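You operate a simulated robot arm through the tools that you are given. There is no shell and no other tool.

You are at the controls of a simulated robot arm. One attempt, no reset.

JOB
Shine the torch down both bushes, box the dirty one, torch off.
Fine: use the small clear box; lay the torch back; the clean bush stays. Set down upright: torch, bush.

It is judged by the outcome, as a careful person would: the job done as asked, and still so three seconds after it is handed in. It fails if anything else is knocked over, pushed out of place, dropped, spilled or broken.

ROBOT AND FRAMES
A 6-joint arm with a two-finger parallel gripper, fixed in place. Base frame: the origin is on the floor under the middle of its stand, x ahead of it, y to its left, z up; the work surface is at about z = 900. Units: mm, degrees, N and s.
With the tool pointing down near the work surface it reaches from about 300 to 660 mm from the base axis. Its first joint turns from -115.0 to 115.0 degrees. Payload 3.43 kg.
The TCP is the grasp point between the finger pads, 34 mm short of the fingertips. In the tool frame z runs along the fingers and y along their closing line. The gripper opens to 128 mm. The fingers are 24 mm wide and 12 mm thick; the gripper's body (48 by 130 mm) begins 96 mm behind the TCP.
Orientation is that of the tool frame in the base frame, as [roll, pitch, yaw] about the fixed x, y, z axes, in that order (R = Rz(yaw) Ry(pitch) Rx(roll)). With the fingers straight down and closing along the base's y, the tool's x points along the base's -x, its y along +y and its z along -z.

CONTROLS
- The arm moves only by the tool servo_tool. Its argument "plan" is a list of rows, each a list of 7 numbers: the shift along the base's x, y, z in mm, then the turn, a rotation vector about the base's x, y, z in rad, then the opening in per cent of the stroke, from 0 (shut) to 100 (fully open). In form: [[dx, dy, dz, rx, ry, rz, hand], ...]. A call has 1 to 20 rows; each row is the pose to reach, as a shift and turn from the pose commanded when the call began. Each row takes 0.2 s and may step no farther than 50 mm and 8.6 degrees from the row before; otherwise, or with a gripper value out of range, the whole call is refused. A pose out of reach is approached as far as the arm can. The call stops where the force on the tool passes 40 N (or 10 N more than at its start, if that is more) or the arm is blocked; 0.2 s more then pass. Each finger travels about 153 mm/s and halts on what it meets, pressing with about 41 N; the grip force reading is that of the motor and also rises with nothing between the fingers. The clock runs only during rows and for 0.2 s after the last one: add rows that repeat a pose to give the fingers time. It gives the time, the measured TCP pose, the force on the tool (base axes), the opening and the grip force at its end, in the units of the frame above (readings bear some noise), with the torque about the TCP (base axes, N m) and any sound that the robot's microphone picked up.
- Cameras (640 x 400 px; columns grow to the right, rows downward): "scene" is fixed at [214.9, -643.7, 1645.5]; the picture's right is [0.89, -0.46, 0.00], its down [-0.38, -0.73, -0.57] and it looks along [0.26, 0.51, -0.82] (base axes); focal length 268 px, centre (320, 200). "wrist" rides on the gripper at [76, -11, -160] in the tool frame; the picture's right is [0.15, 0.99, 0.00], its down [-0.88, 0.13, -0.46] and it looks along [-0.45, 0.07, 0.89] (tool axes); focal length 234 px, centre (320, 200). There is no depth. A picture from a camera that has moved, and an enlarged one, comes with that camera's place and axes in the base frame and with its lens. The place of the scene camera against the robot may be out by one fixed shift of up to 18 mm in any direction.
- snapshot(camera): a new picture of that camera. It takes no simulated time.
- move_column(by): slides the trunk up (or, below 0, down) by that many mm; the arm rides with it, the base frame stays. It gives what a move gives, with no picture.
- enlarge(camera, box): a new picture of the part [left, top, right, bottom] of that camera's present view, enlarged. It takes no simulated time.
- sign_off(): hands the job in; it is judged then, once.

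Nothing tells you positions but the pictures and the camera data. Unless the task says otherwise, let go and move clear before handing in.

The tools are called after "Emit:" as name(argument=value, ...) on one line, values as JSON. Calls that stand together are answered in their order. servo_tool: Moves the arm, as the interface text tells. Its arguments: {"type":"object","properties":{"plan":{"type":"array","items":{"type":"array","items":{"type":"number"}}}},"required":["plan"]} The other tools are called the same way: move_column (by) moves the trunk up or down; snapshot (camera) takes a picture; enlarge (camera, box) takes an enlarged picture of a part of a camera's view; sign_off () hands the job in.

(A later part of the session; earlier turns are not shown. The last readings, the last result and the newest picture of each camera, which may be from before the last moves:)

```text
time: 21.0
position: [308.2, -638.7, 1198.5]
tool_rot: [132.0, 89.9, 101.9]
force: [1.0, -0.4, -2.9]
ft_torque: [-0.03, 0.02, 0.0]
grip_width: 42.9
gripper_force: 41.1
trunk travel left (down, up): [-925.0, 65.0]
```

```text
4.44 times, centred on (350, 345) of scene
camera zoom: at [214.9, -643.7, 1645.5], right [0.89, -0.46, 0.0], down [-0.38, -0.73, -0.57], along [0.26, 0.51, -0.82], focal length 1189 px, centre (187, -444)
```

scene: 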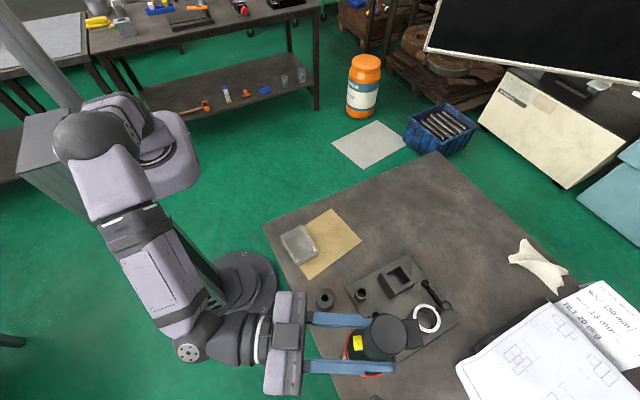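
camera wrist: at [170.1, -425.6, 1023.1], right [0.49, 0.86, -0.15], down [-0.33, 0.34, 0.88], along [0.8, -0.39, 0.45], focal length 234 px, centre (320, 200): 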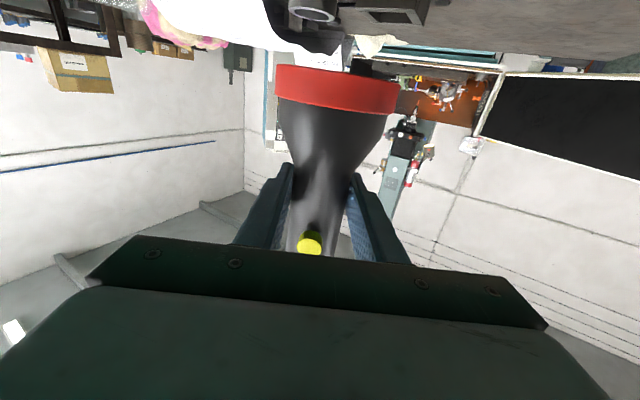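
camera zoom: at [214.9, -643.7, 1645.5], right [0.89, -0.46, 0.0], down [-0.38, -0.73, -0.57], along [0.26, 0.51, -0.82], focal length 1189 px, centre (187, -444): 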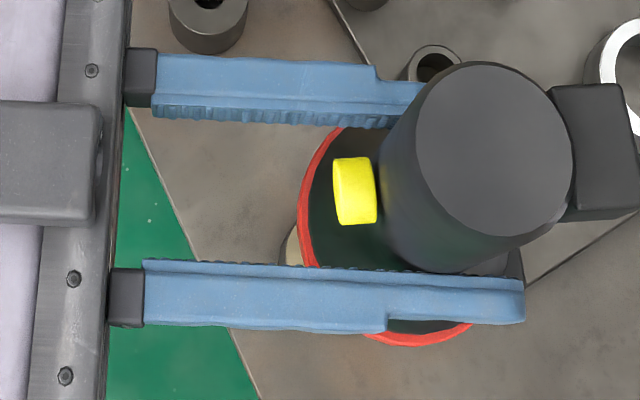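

The torch is over the far bush. I'll lower it to light straight down the bore, then back off with a slight tilt so the scene camera can see in.

Emit:
servo_tool(plan=[[0, 0, -35, 0, 0, 0, 0], [0, 0, -70, 0, 0, 0, 0], [0, 0, -98, 0, 0, 0, 0], [0, 0, -98, 0, 0, 0, 0], [0, 0, -98, 0, 0, 0, 0]])

Emit:
enlarge(camera="scene", box=[300, 300, 400, 390])

Emit:
servo_tool(plan=[[15, 0, 30, 0, 0.05, 0, 0], [30, 0, 60, 0, 0.1, 0, 0], [45, 0, 90, 0, 0.15, 0, 0], [58, 0, 122, 0, 0.209, 0, 0], [58, 0, 122, 0, 0.209, 0, 0]])

Emit:
enlarge(camera="scene", box=[300, 300, 400, 390])

Emit:
enlarge(camera="scene", box=[330, 340, 370, 370])

```text
time: 22.2
position: [309.8, -637.0, 1102.3]
tool_rot: [-39.5, 90.0, -69.5]
force: [0.4, 0.3, -4.0]
ft_torque: [0.03, 0.04, -0.02]
grip_width: 42.8
gripper_force: 41.1
trunk travel left (down, up): [-925.0, 65.0]
```

```text
4.44 times, centred on (350, 345) of scene
camera zoom: at [214.9, -643.7, 1645.5], right [0.89, -0.46, 0.0], down [-0.38, -0.73, -0.57], along [0.26, 0.51, -0.82], focal length 1189 px, centre (187, -444)
```

zoom: 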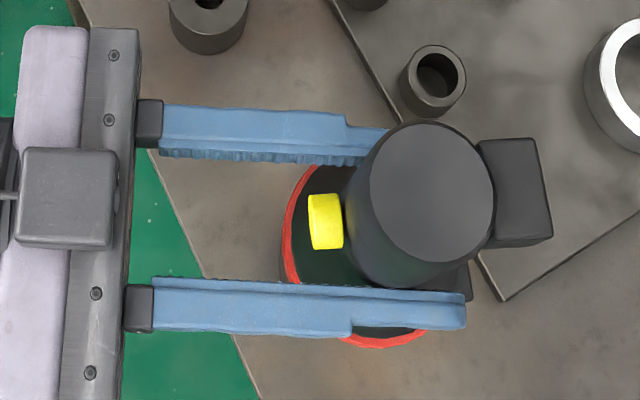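

```text
time: 23.4
position: [365.0, -638.6, 1223.5]
tool_rot: [-150.3, 78.0, 179.7]
force: [0.7, -0.9, -3.8]
ft_torque: [0.02, 0.01, 0.02]
grip_width: 42.8
gripper_force: 41.5
trunk travel left (down, up): [-925.0, 65.0]
```

```text
4.44 times, centred on (350, 345) of scene
camera zoom: at [214.9, -643.7, 1645.5], right [0.89, -0.46, 0.0], down [-0.38, -0.73, -0.57], along [0.26, 0.51, -0.82], focal length 1189 px, centre (187, -444)
```

zoom: 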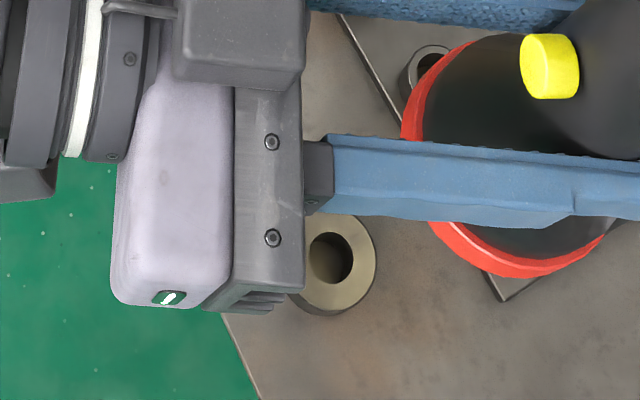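

```text
13.33 times, centred on (350, 355) of scene
camera zoom: at [214.9, -643.7, 1645.5], right [0.89, -0.46, 0.0], down [-0.38, -0.73, -0.57], along [0.26, 0.51, -0.82], focal length 3568 px, centre (-80, -1867)
```

zoom: 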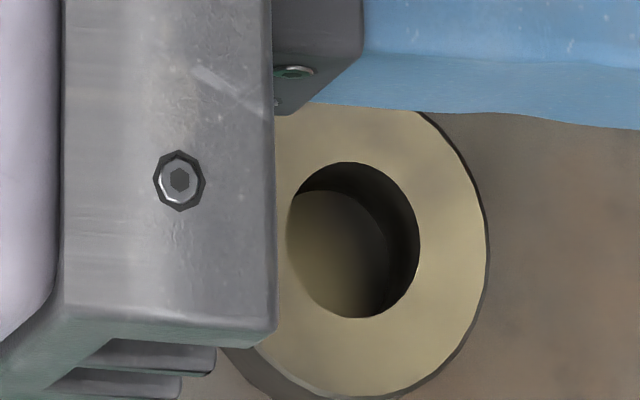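

The far bush is clean, with a smooth bottom and clear walls. The nearer one at (315, −495) is the dirty one. I'll take the torch back to its place first, reversing the tilt in stages.

Emit:
servo_tool(plan=[[5, 20, 5, 0, -0.035, 0, 0], [10, 50, 10, 0, -0.07, 0, 0], [15, 80, 15, 0, -0.105, 0, 0], [20, 110, 17, 0, -0.14, 0, 0], [26, 135, 17, 0, -0.175, 0, 0], [33, 157, 17, 0, -0.209, 0, 0], [33, 157, 17, 0, -0.209, 0, 0]])

Emit:
servo_tool(plan=[[10, 12, 0, 0, 0, 0.1176, 0], [20, 24, 0, 0, 0, 0.2352, 0], [30, 36, 0, 0, 0, 0.3528, 0], [40, 48, 0, 0, 0, 0.4704, 0], [50, 60, 0, 0, 0, 0.588, 0], [50, 60, 0, 0, 0, 0.588, 0]])

Emit:
snapshot(camera="scene")

```text
time: 25.0
position: [401.4, -481.0, 1240.4]
tool_rot: [75.3, 90.0, 45.2]
force: [0.5, -0.5, -2.6]
ft_torque: [0.0, 0.03, 0.01]
grip_width: 43.1
gripper_force: 41.3
trunk travel left (down, up): [-925.0, 65.0]
```

```text
time: 26.4
position: [451.1, -421.2, 1239.0]
tool_rot: [123.4, 89.9, 127.0]
force: [-0.2, 0.0, -3.3]
ft_torque: [0.0, 0.04, -0.02]
grip_width: 43.1
gripper_force: 41.1
trunk travel left (down, up): [-925.0, 65.0]
```

```text
taken
```

scene: 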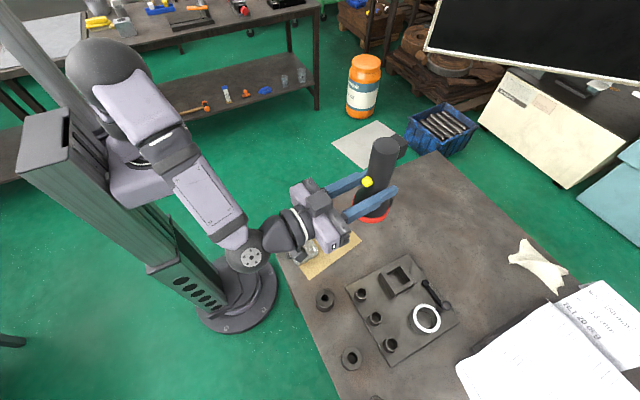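

The tool points along +x again with the torch vertical. I'll roll it back to lying flat above its original spot.

Emit:
servo_tool(plan=[[4, 5, 0, -0.00844, 0.13063, 0, 0], [8, 10, 0, -0.01688, 0.26126, 0, 0], [12, 15, 0, -0.02532, 0.39189, 0, 0], [16, 20, 0, -0.03376, 0.52252, 0, 0], [20, 26, 0, -0.0422, 0.65315, 0, 0], [24, 32, 0, -0.05064, 0.78378, 0, 0], [28, 38, 0, -0.05908, 0.91441, 0, 0], [32, 43, -10, -0.06752, 1.04504, 0, 0], [36, 48, -20, -0.07596, 1.17567, 0, 0], [40, 53, -40, -0.0844, 1.3063, 0, 0], [44, 58, -55, -0.09284, 1.43693, 0, 0], [47.5, 62, -70, -0.10132, 1.56753, 0, 0], [47.5, 62, -70, -0.10132, 1.56753, 0, 0], [47.5, 62, -70, -0.10132, 1.56753, 0, 0]])

Emit:
snapshot(camera="scene")

Emit:
snapshot(camera="wrist")

```text
time: 29.4
position: [499.2, -359.6, 1168.8]
tool_rot: [180.0, 0.0, -176.3]
force: [0.5, 0.4, -3.1]
ft_torque: [0.01, 0.02, -0.01]
grip_width: 43.1
gripper_force: 41.4
trunk travel left (down, up): [-925.0, 65.0]
```

```text
taken
```

scene: 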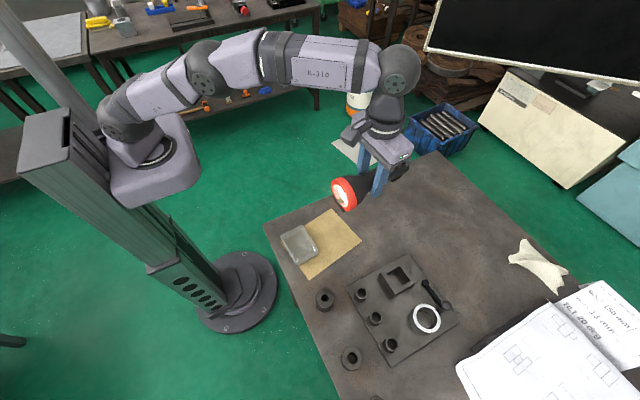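

```text
taken
camera wrist: at [424.1, -376.6, 1327.7], right [-0.21, 0.98, 0.0], down [0.87, 0.19, 0.45], along [0.44, 0.1, -0.89], focal length 234 px, centre (320, 200)
```

wrist: 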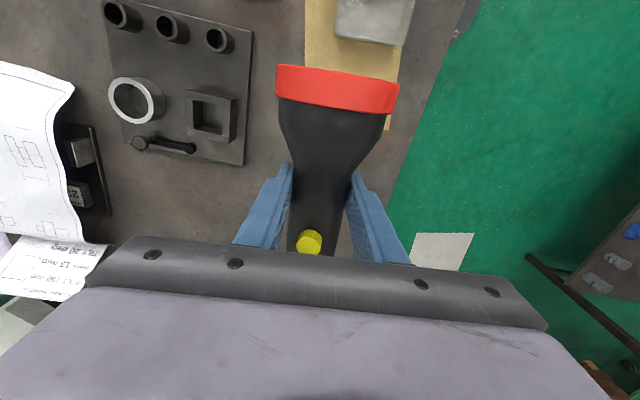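

The orientation matches the pick-up pose again. I'll zoom in to see whether the torch has rolled or slipped in the fingers before I lower it.

Emit:
enlarge(camera="wrist", box=[260, 50, 420, 260])

Emit:
enlarge(camera="scene", box=[320, 140, 420, 220])

```text
1.90 times, centred on (340, 155) of wrist
camera zoom: at [424.1, -376.6, 1327.7], right [-0.21, 0.98, 0.0], down [0.87, 0.19, 0.45], along [0.44, 0.1, -0.89], focal length 446 px, centre (282, 286)
```

zoom: 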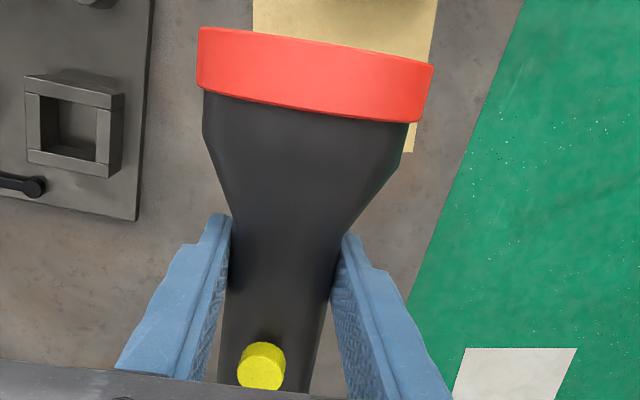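

```text
5.00 times, centred on (370, 180) of scene
camera zoom: at [214.9, -643.7, 1645.5], right [0.89, -0.46, 0.0], down [-0.38, -0.73, -0.57], along [0.26, 0.51, -0.82], focal length 1338 px, centre (70, 300)
```

zoom: 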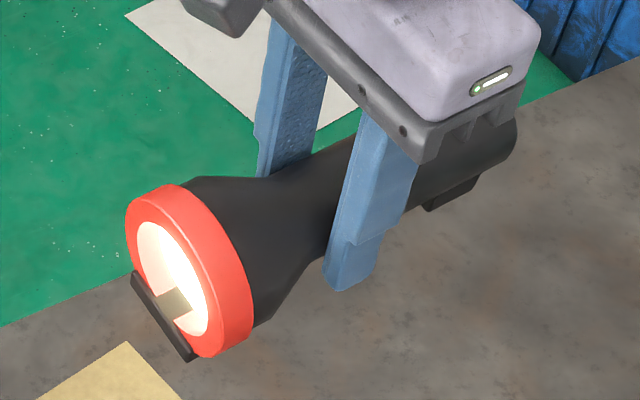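

There may be a few degrees of roll in the grip. I'll look closer at the foot bar to gauge it.

Emit:
enlarge(camera="scene", box=[325, 175, 375, 215])

```text
10.00 times, centred on (350, 195) of scene
camera zoom: at [214.9, -643.7, 1645.5], right [0.89, -0.46, 0.0], down [-0.38, -0.73, -0.57], along [0.26, 0.51, -0.82], focal length 2676 px, centre (20, 250)
```

zoom: 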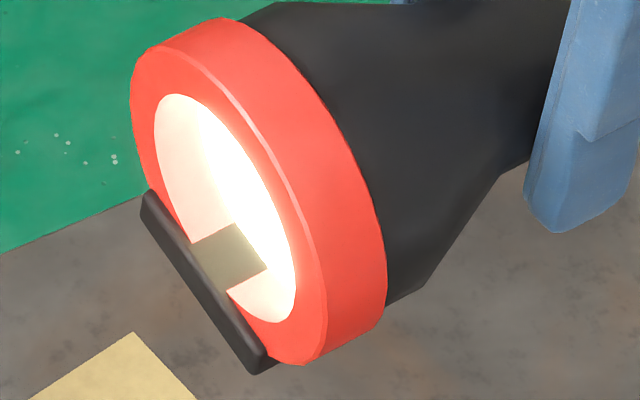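

The torch has rolled by roughly 4–5° in the grip, which is small. I'll take that out with a slight counter-roll while lowering it to just above its old resting height.

Emit:
servo_tool(plan=[[0, 0, -45, -0.02, 0, 0, 0], [0, 0, -90, -0.04, 0, 0, 0], [0, 0, -135, -0.06, 0, 0, 0], [0, 0, -175, -0.075, 0, 0, 0], [0, 0, -205, -0.075, 0, 0, 0], [0, 0, -218, -0.075, 0, 0, 0], [0, 0, -222, -0.075, 0, 0, 0], [0, 0, -222, -0.075, 0, 0, 0]])

Emit:
enlarge(camera="scene", box=[290, 190, 400, 270])

```text
time: 31.2
position: [497.3, -358.1, 948.9]
tool_rot: [-175.6, -0.3, -176.3]
force: [0.5, -0.6, 3.3]
ft_torque: [-0.14, 0.52, -0.08]
grip_width: 43.0
gripper_force: 41.0
trunk travel left (down, up): [-925.0, 65.0]
```

```text
5.00 times, centred on (345, 230) of scene
camera zoom: at [214.9, -643.7, 1645.5], right [0.89, -0.46, 0.0], down [-0.38, -0.73, -0.57], along [0.26, 0.51, -0.82], focal length 1338 px, centre (195, 50)
```

zoom: 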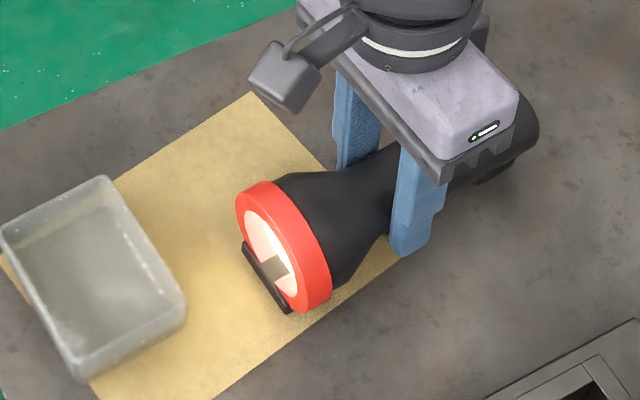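

The head foot has touched first, so the torch nose droops slightly in the grip. I'll keep lowering in 1 mm steps so it settles gently onto both feet before I let go.

Emit:
servo_tool(plan=[[0, 0, -1, 0, 0, 0, 0], [0, 0, -2, 0, 0, 0, 0], [0, 0, -3, 0, 0, 0, 0], [0, 0, -3, 0, 0, 0, 0]])

Emit:
enlarge(camera="scene", box=[310, 190, 400, 260])

```text
time: 32.2
position: [496.9, -357.6, 947.9]
tool_rot: [-175.4, -0.1, -176.3]
force: [3.2, 3.5, 21.5]
ft_torque: [-0.39, 0.57, -0.02]
grip_width: 42.9
gripper_force: 41.0
trunk travel left (down, up): [-925.0, 65.0]
```

```text
5.71 times, centred on (355, 225) of scene
camera zoom: at [214.9, -643.7, 1645.5], right [0.89, -0.46, 0.0], down [-0.38, -0.73, -0.57], along [0.26, 0.51, -0.82], focal length 1529 px, centre (120, 57)
```

zoom: 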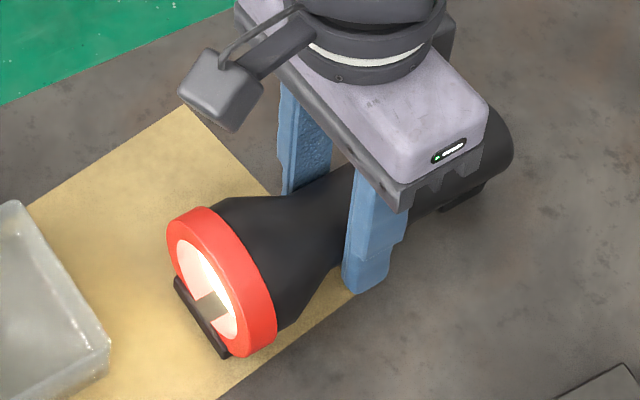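

Both feet touch now, but the load is on the −y edge and the axis sits about 5 mm high, so some roll remains. I'll take a closer look before deciding how to correct it.

Emit:
enlarge(camera="scene", box=[325, 215, 365, 245])

Emit:
enlarge(camera="wrist", box=[260, 50, 420, 260])

Emit:
enlarge(camera="scene", box=[375, 195, 405, 225])

```text
13.33 times, centred on (345, 230) of scene
camera zoom: at [214.9, -643.7, 1645.5], right [0.89, -0.46, 0.0], down [-0.38, -0.73, -0.57], along [0.26, 0.51, -0.82], focal length 3568 px, centre (-13, -200)
```

zoom: 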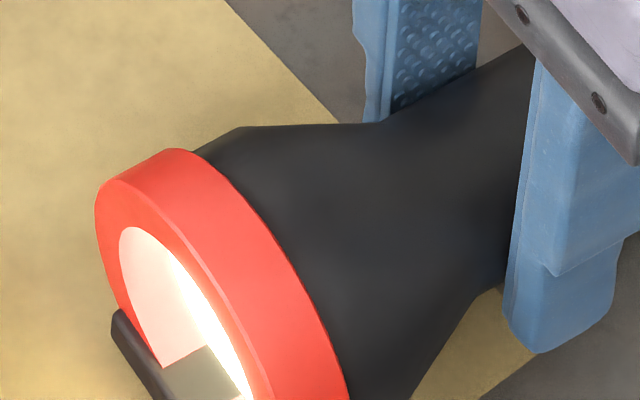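

```text
1.90 times, centred on (340, 155) of wrist
camera zoom: at [421.6, -363.1, 1106.5], right [-0.21, 0.97, -0.08], down [0.87, 0.22, 0.44], along [0.45, 0.02, -0.89], focal length 446 px, centre (282, 286)
```

zoom: 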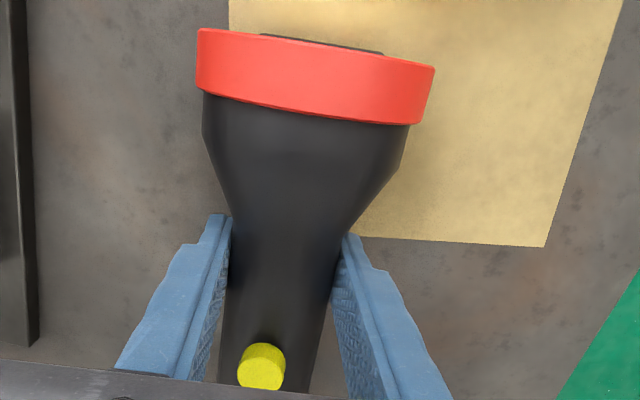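

```text
13.33 times, centred on (390, 210) of scene
camera zoom: at [214.9, -643.7, 1645.5], right [0.89, -0.46, 0.0], down [-0.38, -0.73, -0.57], along [0.26, 0.51, -0.82], focal length 3568 px, centre (-613, 67)
```

zoom: 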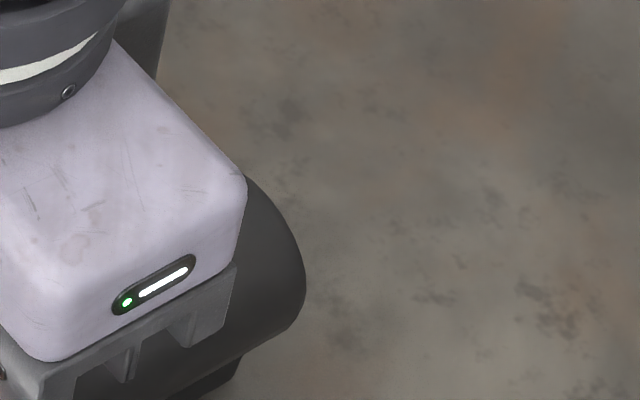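

The torch has simply settled about 5 mm lower in the fingers, and it is now nearly level with both feet down. I'll ease off the push and then open the fingers gently.

Emit:
servo_tool(plan=[[0, 0, 1.2, 0, 0, 0, 0], [0, 0, 2.4, 0, 0, 0, 0], [0, 0, 2.4, 0, 0, 0, 0]])

Emit:
servo_tool(plan=[[0, 0, 0, 0, 0, 0, 36], [0, 0, 0, 0, 0, 0, 40], [0, 0, 0, 0, 0, 0, 50], [0, 0, 0, 0, 0, 0, 62], [0, 0, 0, 0, 0, 0, 62]])

Emit:
enlarge(camera="scene", box=[290, 190, 410, 270])

Emit:
snapshot(camera="wrist")

```text
time: 33.0
position: [497.3, -358.3, 948.4]
tool_rot: [-175.5, -0.2, -176.4]
force: [4.4, 1.3, 11.3]
ft_torque: [-0.07, -1.24, 0.18]
grip_width: 43.2
gripper_force: 40.8
trunk travel left (down, up): [-925.0, 65.0]
```

```text
time: 34.2
position: [497.9, -358.7, 946.5]
tool_rot: [-175.7, -0.3, -176.2]
force: [0.2, -0.9, -1.0]
ft_torque: [0.0, -0.02, -0.02]
grip_width: 79.2
gripper_force: 0.0
trunk travel left (down, up): [-925.0, 65.0]
```

```text
5.00 times, centred on (350, 230) of scene
camera zoom: at [214.9, -643.7, 1645.5], right [0.89, -0.46, 0.0], down [-0.38, -0.73, -0.57], along [0.26, 0.51, -0.82], focal length 1338 px, centre (170, 50)
```

zoom: 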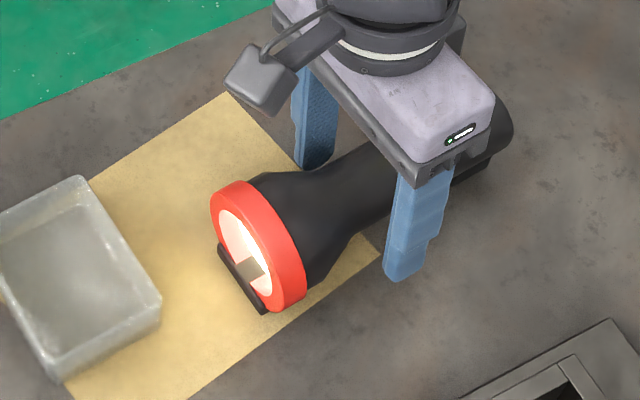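

```text
taken
camera wrist: at [422.2, -364.7, 1106.6], right [-0.21, 0.97, -0.07], down [0.87, 0.22, 0.44], along [0.45, 0.03, -0.89], focal length 234 px, centre (320, 200)
```

wrist: 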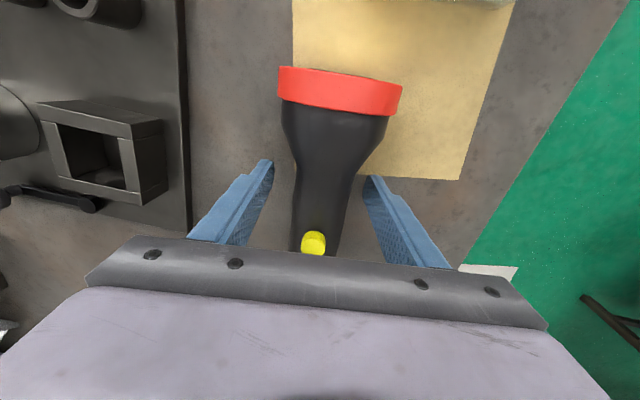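

The torch is resting on its feet and released. I'll lift clear, square the tool up, close the fingers and find the button again.

Emit:
servo_tool(plan=[[0, 0, 30, 0, 0, 0, 62], [0, 0, 65, 0, 0, 0, 62], [0, 0, 100, 0.03, 0, 0, 62], [0, 0, 132, 0.075, 0, 0, 40], [15, 1, 132, 0.075, 0, 0, 10], [31.5, 2.5, 132, 0.075, 0, 0, 0], [31.5, 2.5, 132, 0.075, 0, 0, 0], [31.5, 2.5, 132, 0.075, 0, 0, 0]])

Emit:
enlarge(camera="wrist", box=[270, 20, 390, 220])

Emit:
enlarge(camera="scene", box=[310, 180, 410, 260])

```text
time: 36.0
position: [526.2, -357.0, 1081.4]
tool_rot: [-180.0, 0.0, -176.2]
force: [0.4, -0.8, 0.3]
ft_torque: [-0.02, -0.03, 0.0]
grip_width: 0.0
gripper_force: 33.1
trunk travel left (down, up): [-925.0, 65.0]
```

```text
2.00 times, centred on (330, 120) of wrist
camera zoom: at [452.5, -375.4, 1239.3], right [-0.21, 0.98, 0.0], down [0.87, 0.19, 0.46], along [0.45, 0.1, -0.89], focal length 468 px, centre (300, 360)
```

zoom: 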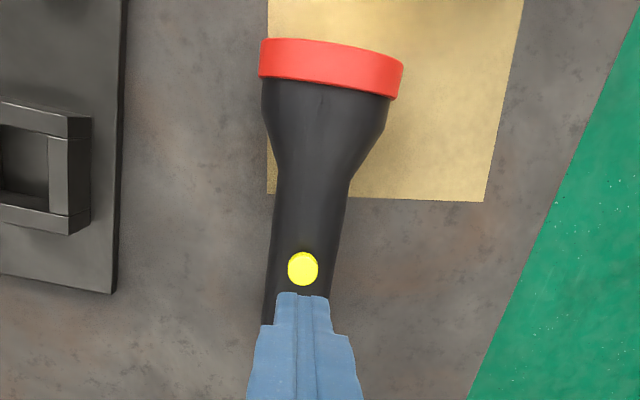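

```text
5.00 times, centred on (360, 220) of scene
camera zoom: at [214.9, -643.7, 1645.5], right [0.89, -0.46, 0.0], down [-0.38, -0.73, -0.57], along [0.26, 0.51, -0.82], focal length 1338 px, centre (120, 100)
```

zoom: 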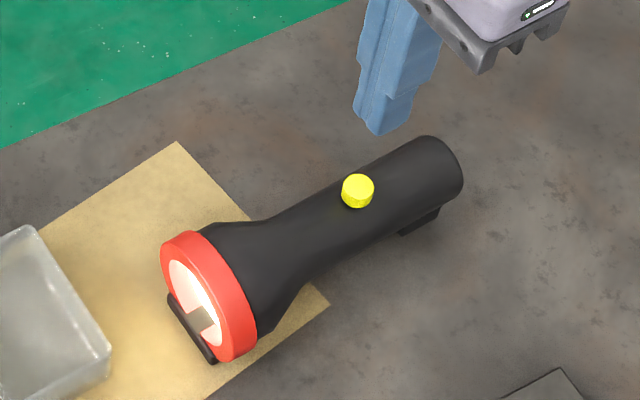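

The torch lies essentially where it began, button up. I'll lower to just above the button and verify alignment before pressing.

Emit:
servo_tool(plan=[[0, 0, -30, 0, 0, 0, 0], [0, 0, -55, 0, 0, 0, 0], [0, 0, -65, 0, 0, 0, 0], [0, 0, -65, 0, 0, 0, 0]])

Emit:
enlarge(camera="wrist", box=[270, 110, 370, 220])

Emit:
enlarge(camera="scene", box=[345, 185, 395, 225])

```text
time: 37.0
position: [528.4, -356.0, 1013.7]
tool_rot: [180.0, 0.0, -176.2]
force: [-0.6, -0.3, 0.0]
ft_torque: [-0.02, -0.01, 0.01]
grip_width: 0.0
gripper_force: 32.8
trunk travel left (down, up): [-925.0, 65.0]
```

```text
3.64 times, centred on (320, 165) of wrist
camera zoom: at [453.5, -373.4, 1172.9], right [-0.21, 0.98, 0.0], down [0.87, 0.19, 0.46], along [0.45, 0.1, -0.89], focal length 852 px, centre (320, 327)
```

zoom: 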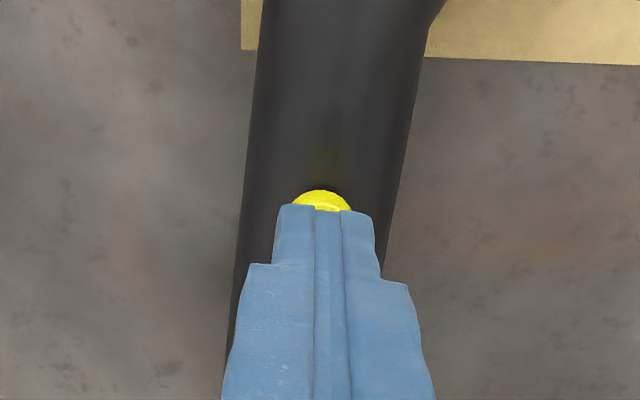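

```text
10.00 times, centred on (370, 205) of scene
camera zoom: at [214.9, -643.7, 1645.5], right [0.89, -0.46, 0.0], down [-0.38, -0.73, -0.57], along [0.26, 0.51, -0.82], focal length 2676 px, centre (-180, 150)
```

zoom: 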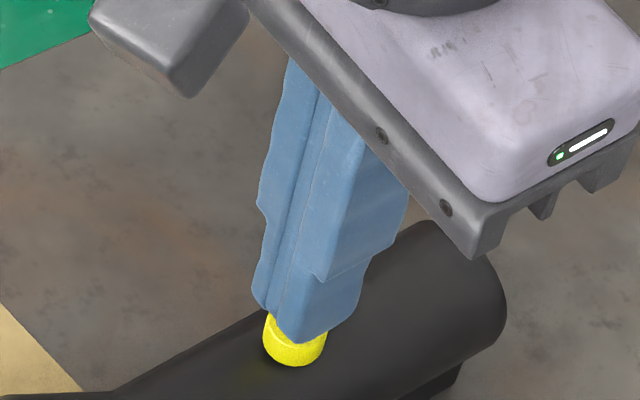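

The fingertips are right over the button. I'll press it once, slowly, to switch the torch off.

Emit:
servo_tool(plan=[[-1.5, 0.3, -6, 0, 0, 0, 0], [-1.5, 0.3, -11, 0, 0, 0, 0], [-1.5, 0.3, -13, 0, 0, 0, 0], [-1.5, 0.3, -14, 0, 0, 0, 0], [-1.5, 0.3, -15, 0, 0, 0, 0], [-1.5, 0.3, -16, 0, 0, 0, 0]])

```text
time: 38.4
position: [525.9, -355.6, 1002.4]
tool_rot: [-179.7, 0.5, -176.3]
force: [3.1, 1.3, 21.7]
ft_torque: [0.03, -0.05, -0.03]
grip_width: 0.0
gripper_force: 32.9
trunk travel left (down, up): [-925.0, 65.0]
heard: click
```

I heard a click. I'll lift off and confirm the lamp is dark.

Emit:
servo_tool(plan=[[0, 0, 8, 0, 0, 0, 0], [0, 0, 40, 0, 0, 0, 0], [0, 0, 85, 0, 0, 0, 0], [0, 0, 130, 0, 0, 0, 0], [0, 0, 130, 0, 0, 0, 0]])

Emit:
enlarge(camera="scene", box=[280, 180, 400, 280])

Emit:
snapshot(camera="wrist")

```text
time: 39.6
position: [528.1, -353.3, 1128.3]
tool_rot: [179.9, -0.1, -176.3]
force: [0.1, 0.0, 0.9]
ft_torque: [0.0, 0.0, 0.0]
grip_width: 0.0
gripper_force: 33.3
trunk travel left (down, up): [-925.0, 65.0]
```

```text
4.00 times, centred on (340, 230) of scene
camera zoom: at [214.9, -643.7, 1645.5], right [0.89, -0.46, 0.0], down [-0.38, -0.73, -0.57], along [0.26, 0.51, -0.82], focal length 1070 px, centre (240, 80)
```

zoom: 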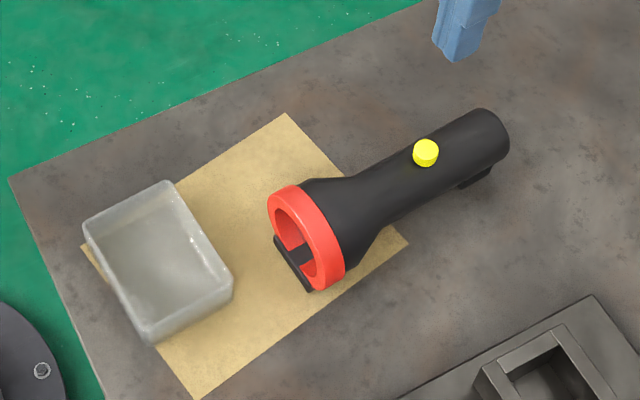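

```text
taken
camera wrist: at [451.0, -371.6, 1287.7], right [-0.21, 0.98, 0.0], down [0.87, 0.19, 0.46], along [0.45, 0.1, -0.89], focal length 234 px, centre (320, 200)
```

wrist: 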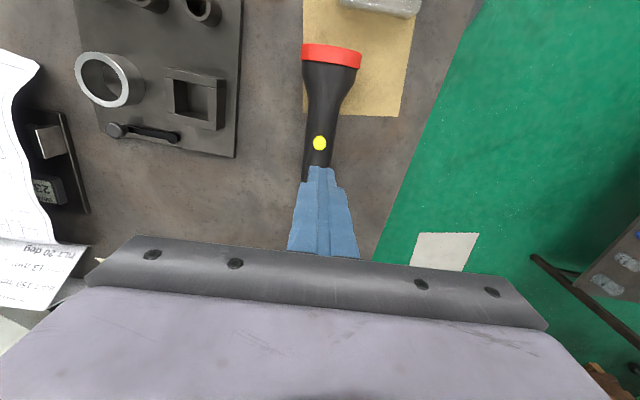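

The torch is off and lying exactly where it was at the start. Next is the dirty bush near (315, −495), which I'll view from above before gripping.

Emit:
servo_tool(plan=[[-35, -20, 0, 0, 0, 0, 20], [-75, -45, 0, 0, 0, 0, 40], [-115, -70, 0, 0, 0, 0, 60], [-155, -95, 0, 0, 0, 0, 60], [-195, -120, -10, 0, 0, 0, 60], [-225, -139, -20, 0, 0, 0, 60], [-225, -139, -20, 0, 0, 0, 60], [-225, -139, -20, 0, 0, 0, 60]])

Emit:
snapshot(camera="wrist")

Emit:
snapshot(camera="scene")

```text
time: 41.4
position: [300.1, -494.9, 1107.3]
tool_rot: [-179.9, 0.0, -176.3]
force: [-0.3, -0.6, -0.3]
ft_torque: [0.02, -0.04, -0.01]
grip_width: 76.7
gripper_force: 0.0
trunk travel left (down, up): [-925.0, 65.0]
```

```text
taken
camera wrist: at [224.5, -512.5, 1266.1], right [-0.21, 0.98, 0.0], down [0.87, 0.19, 0.46], along [0.45, 0.1, -0.89], focal length 234 px, centre (320, 200)
```

wrist: 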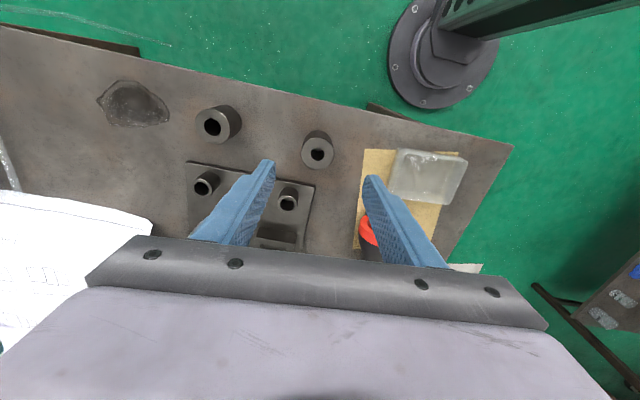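

```text
taken
```

scene: 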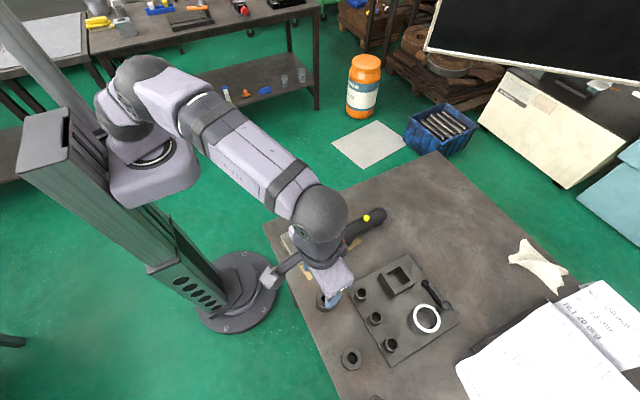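

Emit:
enlarge(camera="wrist", box=[270, 110, 370, 200])

Emit:
enlarge(camera="wrist", box=[360, 130, 490, 220])

```text
4.44 times, centred on (320, 155) of wrist
camera zoom: at [224.5, -512.5, 1266.1], right [-0.21, 0.98, 0.0], down [0.87, 0.19, 0.46], along [0.45, 0.1, -0.89], focal length 1041 px, centre (320, 400)
```

zoom: 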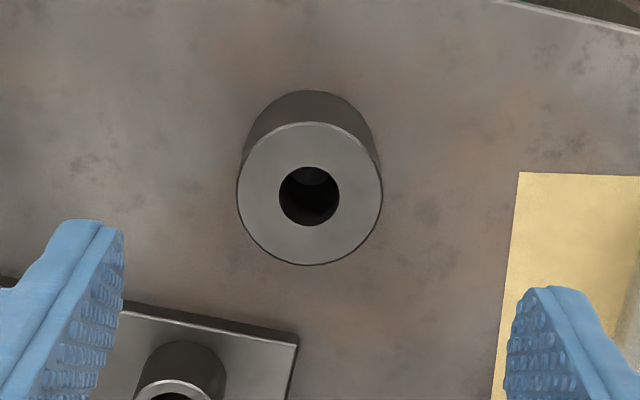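

```text
4.44 times, centred on (425, 175) of wrist
camera zoom: at [224.5, -512.5, 1266.1], right [-0.21, 0.98, 0.0], down [0.87, 0.19, 0.46], along [0.45, 0.1, -0.89], focal length 1041 px, centre (-147, 311)
```

zoom: 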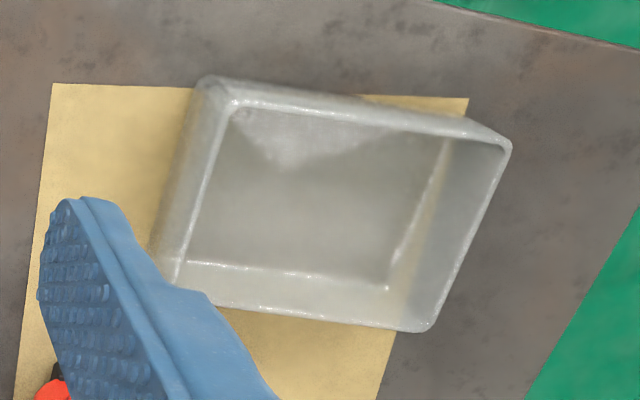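

The bush's top centre is 12.9 mm ahead of the TCP and its diameter is about 44.7 mm. I'll centre over it and descend with the fingers open around it.

Emit:
servo_tool(plan=[[6, -0.1, -20, 0, 0, 0, 60], [12.9, -0.2, -50, 0, 0, 0, 60], [12.9, -0.2, -85, 0, 0, 0, 60], [12.9, -0.2, -105, 0, 0, 0, 60], [12.9, -0.2, -105, 0, 0, 0, 60]])

Emit:
snapshot(camera="wrist")

Emit:
enlarge(camera="scene", box=[290, 250, 370, 320])

```text
time: 42.6
position: [313.1, -494.0, 1003.6]
tool_rot: [180.0, 0.0, -176.4]
force: [0.8, -0.1, 0.2]
ft_torque: [-0.02, 0.02, 0.02]
grip_width: 76.6
gripper_force: 0.2
trunk travel left (down, up): [-925.0, 65.0]
```

```text
taken
camera wrist: at [238.5, -512.0, 1161.6], right [-0.21, 0.98, 0.0], down [0.87, 0.19, 0.46], along [0.45, 0.1, -0.89], focal length 234 px, centre (320, 200)
```

wrist: 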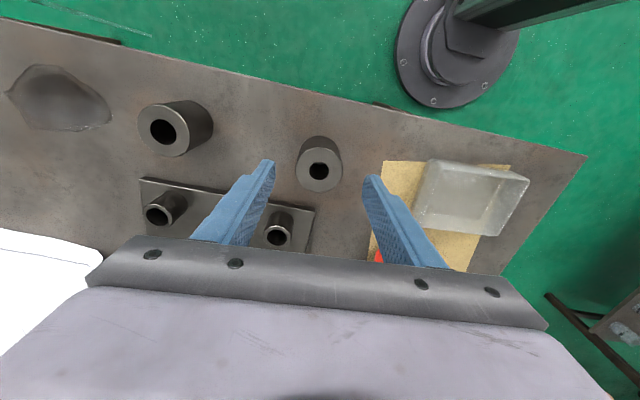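

```text
5.71 times, centred on (330, 285) of scene
camera zoom: at [214.9, -643.7, 1645.5], right [0.89, -0.46, 0.0], down [-0.38, -0.73, -0.57], along [0.26, 0.51, -0.82], focal length 1529 px, centre (263, -286)
```

zoom: 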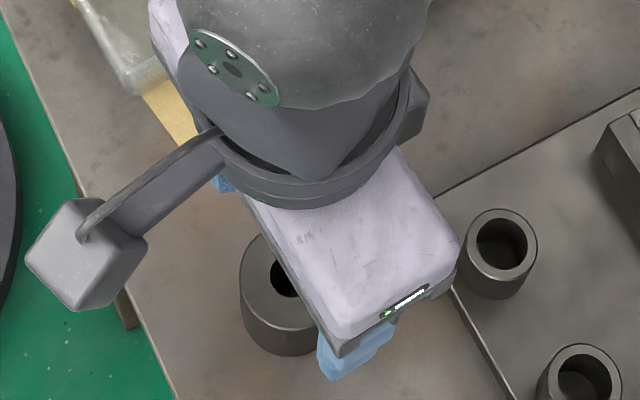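

The bush is centred between the fingers to within a millimetre. I'll descend to grip its upper body and close.

Emit:
servo_tool(plan=[[-0.5, -0.6, -20, 0, 0, 0, 60], [-0.5, -0.6, -38, 0, 0, 0, 60], [-0.5, -0.6, -45.5, 0, 0, 0, 60], [-0.5, -0.6, -45.5, 0, 0, 0, 60]])

Emit:
servo_tool(plan=[[0, 0, 0, 0, 0, 0, 45], [0, 0, 0, 0, 0, 0, 38], [0, 0, 0, 0, 0, 0, 20], [0, 0, 0, 0, 0, 0, 0], [0, 0, 0, 0, 0, 0, 0], [0, 0, 0, 0, 0, 0, 0]])

Emit:
snapshot(camera="wrist")

```text
time: 43.6
position: [315.1, -494.1, 958.7]
tool_rot: [-180.0, -0.1, -176.3]
force: [0.3, -0.8, 0.8]
ft_torque: [-0.02, 0.01, 0.01]
grip_width: 76.7
gripper_force: 0.1
trunk travel left (down, up): [-925.0, 65.0]
```

```text
time: 45.0
position: [313.4, -495.1, 958.3]
tool_rot: [-180.0, 0.1, -176.2]
force: [-0.1, 0.6, 0.1]
ft_torque: [0.11, 0.02, 0.01]
grip_width: 45.1
gripper_force: 40.9
trunk travel left (down, up): [-925.0, 65.0]
```

```text
taken
camera wrist: at [239.5, -512.7, 1116.5], right [-0.21, 0.98, 0.0], down [0.87, 0.19, 0.46], along [0.45, 0.1, -0.89], focal length 234 px, centre (320, 200)
```

wrist: 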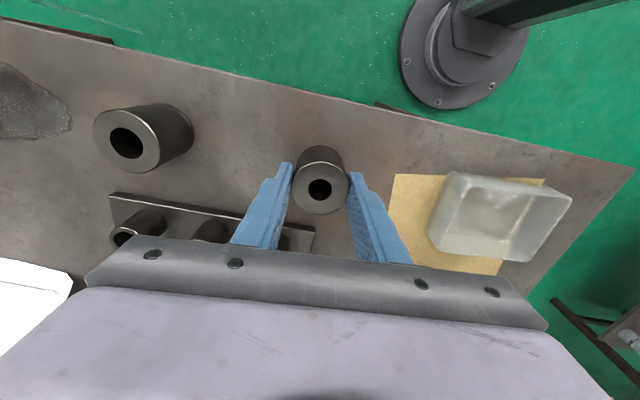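

The grip is good at 45.1 mm. I'll lift straight up gently and check that it is held.

Emit:
servo_tool(plan=[[0, 0, 4, 0, 0, 0, 0], [0, 0, 15, 0, 0, 0, 0], [0, 0, 40, 0, 0, 0, 0], [0, 0, 70, 0, 0, 0, 0], [0, 0, 100, 0, 0, 0, 0], [0, 0, 100, 0, 0, 0, 0]])

Emit:
snapshot(camera="wrist")

Emit:
enlarge(camera="scene", box=[270, 220, 390, 320])

```text
time: 46.4
position: [315.0, -497.0, 1059.3]
tool_rot: [179.9, 0.0, -176.2]
force: [0.0, -0.1, -3.7]
ft_torque: [0.04, 0.02, 0.02]
grip_width: 45.0
gripper_force: 41.6
trunk travel left (down, up): [-925.0, 65.0]
```

```text
taken
camera wrist: at [241.4, -514.5, 1217.6], right [-0.21, 0.98, 0.0], down [0.87, 0.19, 0.46], along [0.45, 0.1, -0.89], focal length 234 px, centre (320, 200)
```

wrist: 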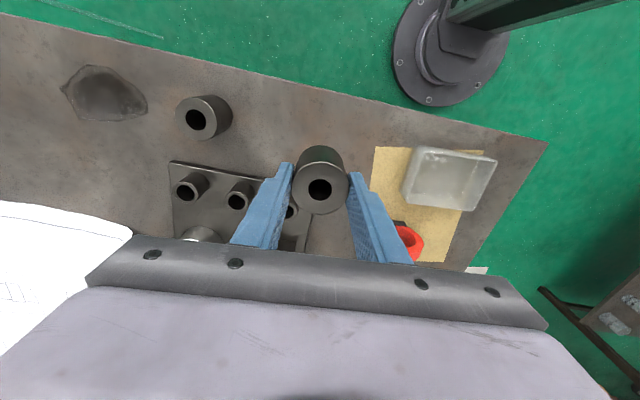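

```text
4.00 times, centred on (330, 270) of scene
camera zoom: at [214.9, -643.7, 1645.5], right [0.89, -0.46, 0.0], down [-0.38, -0.73, -0.57], along [0.26, 0.51, -0.82], focal length 1070 px, centre (280, -80)
```

zoom: 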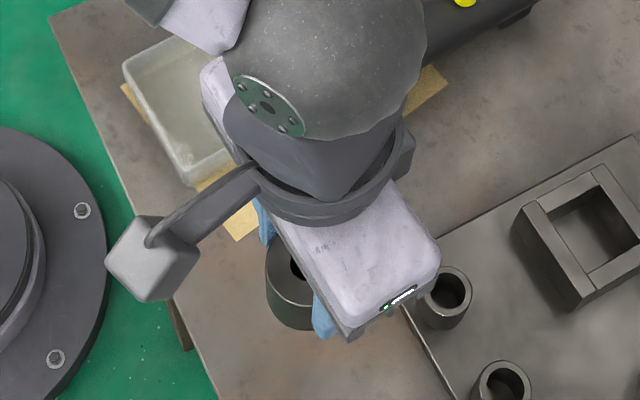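

The bush is held firmly and upright. I'll carry it level, well above everything, to hover over the clear box and then measure the box rim from there.

Emit:
servo_tool(plan=[[2, 30, 5, 0, 0, 0, 0], [4, 65, 10, 0, 0, 0, 0], [6, 100, 10, 0, 0, 0, 0], [7.5, 135, 10, 0, 0, 0, 0], [8.9, 160, 10, 0, 0, 0, 0], [8.9, 172.9, 10, 0, 0, 0, 0], [8.9, 172.9, 10, 0, 0, 0, 0], [8.9, 172.9, 10, 0, 0, 0, 0]])

Emit:
snapshot(camera="wrist")

Emit:
enlarge(camera="wrist", box=[240, 100, 400, 220])

Emit:
enlarge(camera="scene", box=[250, 180, 370, 280])

```text
time: 48.2
position: [321.9, -323.1, 1067.9]
tool_rot: [180.0, 0.1, -176.3]
force: [-0.1, -0.2, -3.8]
ft_torque: [0.0, -0.01, 0.01]
grip_width: 45.2
gripper_force: 41.5
trunk travel left (down, up): [-925.0, 65.0]
```

```text
taken
camera wrist: at [247.8, -340.8, 1226.6], right [-0.21, 0.98, 0.0], down [0.87, 0.19, 0.46], along [0.45, 0.1, -0.89], focal length 234 px, centre (320, 200)
```

wrist: 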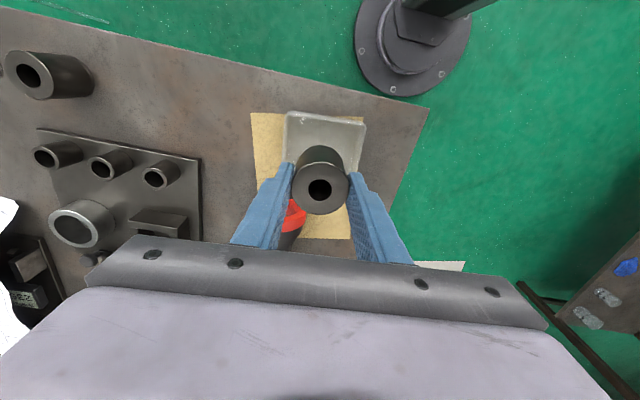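

```text
3.33 times, centred on (320, 160) of wrist
camera zoom: at [247.8, -340.8, 1226.6], right [-0.21, 0.98, 0.0], down [0.87, 0.19, 0.46], along [0.45, 0.1, -0.89], focal length 781 px, centre (320, 333)
```

zoom: 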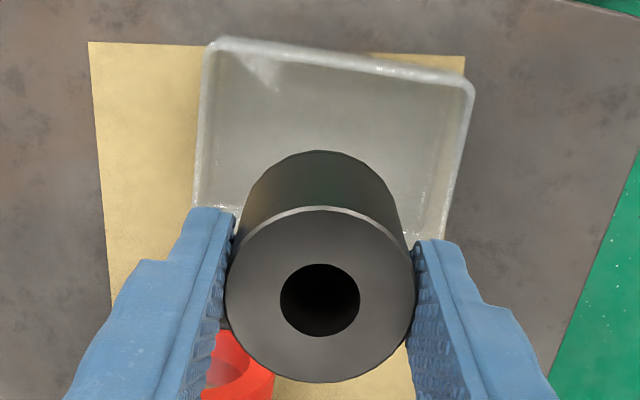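

```text
4.00 times, centred on (310, 230) of scene
camera zoom: at [214.9, -643.7, 1645.5], right [0.89, -0.46, 0.0], down [-0.38, -0.73, -0.57], along [0.26, 0.51, -0.82], focal length 1070 px, centre (360, 80)
```

zoom: 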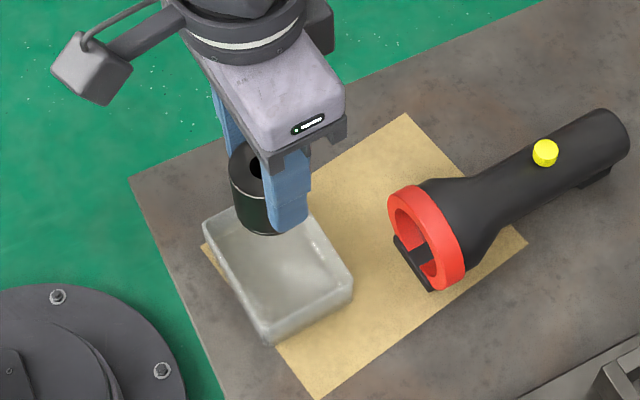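

The bush is above the box, and by my measurements it needs about +2.5 mm in x and y to be central. I'll apply that, lower to just above the rim and check from both cameras.

Emit:
servo_tool(plan=[[1, 1, -15, 0, 0, 0, 0], [2.5, 2.5, -35, 0, 0, 0, 0], [2.5, 2.5, -52, 0, 0, 0, 0], [2.5, 2.5, -52, 0, 0, 0, 0], [2.5, 2.5, -52, 0, 0, 0, 0]])

Emit:
enlarge(camera="wrist", box=[240, 80, 400, 220])

Emit:
enlarge(camera="scene", box=[265, 200, 345, 270])

```text
time: 49.4
position: [325.7, -320.0, 1018.1]
tool_rot: [179.9, 0.0, -176.3]
force: [0.1, 0.2, -3.9]
ft_torque: [-0.03, 0.03, 0.01]
grip_width: 45.2
gripper_force: 41.4
trunk travel left (down, up): [-925.0, 65.0]
```

```text
2.86 times, centred on (320, 150) of wrist
camera zoom: at [251.8, -338.4, 1175.2], right [-0.21, 0.98, 0.0], down [0.87, 0.19, 0.46], along [0.45, 0.1, -0.89], focal length 669 px, centre (320, 343)
```

zoom: 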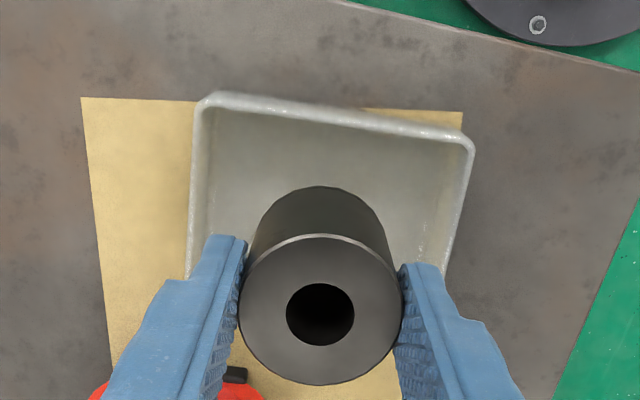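

```text
5.71 times, centred on (305, 235) of scene
camera zoom: at [214.9, -643.7, 1645.5], right [0.89, -0.46, 0.0], down [-0.38, -0.73, -0.57], along [0.26, 0.51, -0.82], focal length 1529 px, centre (406, 0)
```

zoom: 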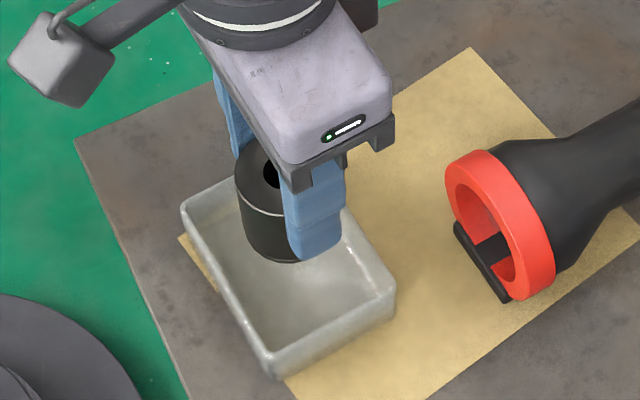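

The bush is within about 1 mm of the box centre. I'll lower it into the box, stopping a few millimetres above the floor.

Emit:
servo_tool(plan=[[0.2, 0.8, -12, 0, 0, 0, 0], [0.2, 0.8, -25, 0, 0, 0, 0], [0.2, 0.8, -38, 0, 0, 0, 0], [0.2, 0.8, -46, 0, 0, 0, 0], [0.2, 0.8, -50, 0, 0, 0, 0], [0.2, 0.8, -50, 0, 0, 0, 0]])

Emit:
enlarge(camera="scene", box=[265, 200, 345, 270])

Emit:
enlarge(camera="wrist", box=[240, 80, 400, 220])

```text
time: 50.8
position: [327.0, -320.3, 966.6]
tool_rot: [-180.0, 0.1, -176.4]
force: [-0.2, -0.3, -3.4]
ft_torque: [0.03, -0.02, -0.01]
grip_width: 45.2
gripper_force: 40.9
trunk travel left (down, up): [-925.0, 65.0]
```

```text
5.71 times, centred on (305, 235) of scene
camera zoom: at [214.9, -643.7, 1645.5], right [0.89, -0.46, 0.0], down [-0.38, -0.73, -0.57], along [0.26, 0.51, -0.82], focal length 1529 px, centre (406, 0)
```

zoom: 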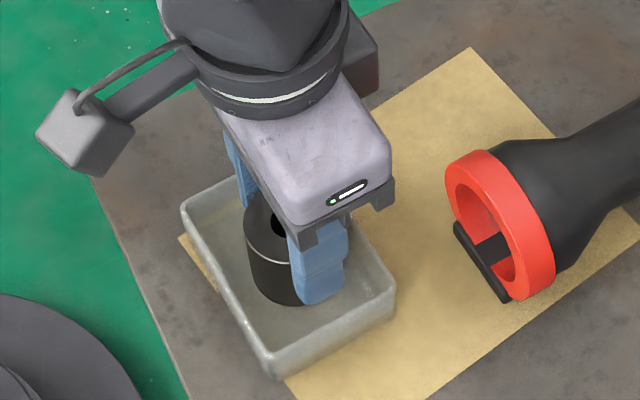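

```text
2.86 times, centred on (320, 150) of wrist
camera zoom: at [251.4, -338.2, 1124.3], right [-0.21, 0.98, 0.0], down [0.87, 0.19, 0.46], along [0.45, 0.1, -0.89], focal length 669 px, centre (320, 343)
```

zoom: 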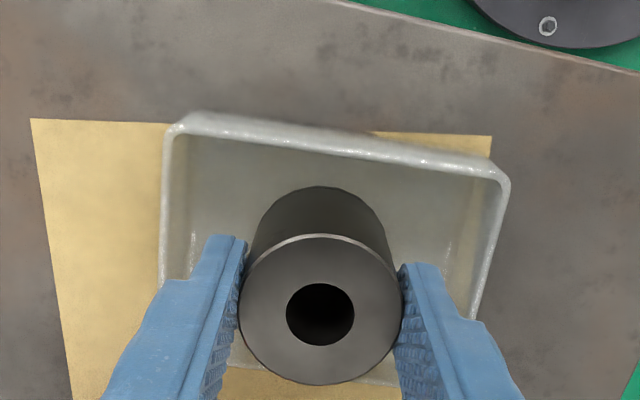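

The bush is inside the box, clear of all walls. I'll feel for the floor in small steps.

Emit:
servo_tool(plan=[[0, 0, -1, 0, 0, 0, 0], [0, 0, -2, 0, 0, 0, 0], [0, 0, -3, 0, 0, 0, 0], [0, 0, -3, 0, 0, 0, 0]])

```text
time: 51.8
position: [327.4, -321.1, 963.9]
tool_rot: [-179.9, 0.0, -176.3]
force: [-1.0, -0.2, -4.8]
ft_torque: [0.02, 0.0, -0.03]
grip_width: 45.2
gripper_force: 40.7
trunk travel left (down, up): [-925.0, 65.0]
```

No contact yet, so I'll keep going down in half-millimetre to millimetre steps.

Emit:
servo_tool(plan=[[0, 0, -0.7, 0, 0, 0, 0], [0, 0, -1.4, 0, 0, 0, 0], [0, 0, -1.4, 0, 0, 0, 0]])

```text
time: 52.6
position: [326.4, -319.3, 962.5]
tool_rot: [-179.9, 0.0, -176.3]
force: [-0.7, -1.5, 2.8]
ft_torque: [-0.03, 0.08, 0.02]
grip_width: 45.0
gripper_force: 41.2
trunk travel left (down, up): [-925.0, 65.0]
```

The bush rests flat on the box floor at about 7 N of contact. I'll open only a little, so the fingers stay clear of the box walls, and then rise straight up.

Emit:
servo_tool(plan=[[0, 0, 0, 0, 0, 0, 37], [0, 0, 0, 0, 0, 0, 40], [0, 0, 0, 0, 0, 0, 42.5], [0, 0, 0, 0, 0, 0, 42.5]])

Emit:
enlarge(camera="wrist", box=[240, 80, 400, 220])

```text
time: 53.6
position: [326.5, -318.8, 962.1]
tool_rot: [179.9, 0.1, -176.3]
force: [0.9, 0.7, 0.5]
ft_torque: [-0.01, -0.01, -0.02]
grip_width: 54.5
gripper_force: 0.1
trunk travel left (down, up): [-925.0, 65.0]
```

```text
2.86 times, centred on (320, 150) of wrist
camera zoom: at [251.2, -337.2, 1120.2], right [-0.21, 0.98, 0.0], down [0.87, 0.19, 0.46], along [0.45, 0.1, -0.89], focal length 669 px, centre (320, 343)
```

zoom: 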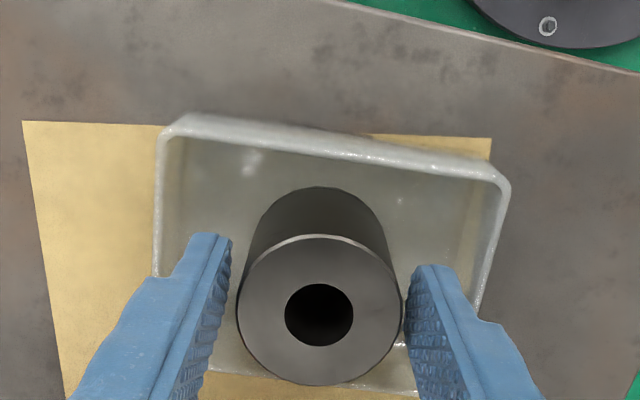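

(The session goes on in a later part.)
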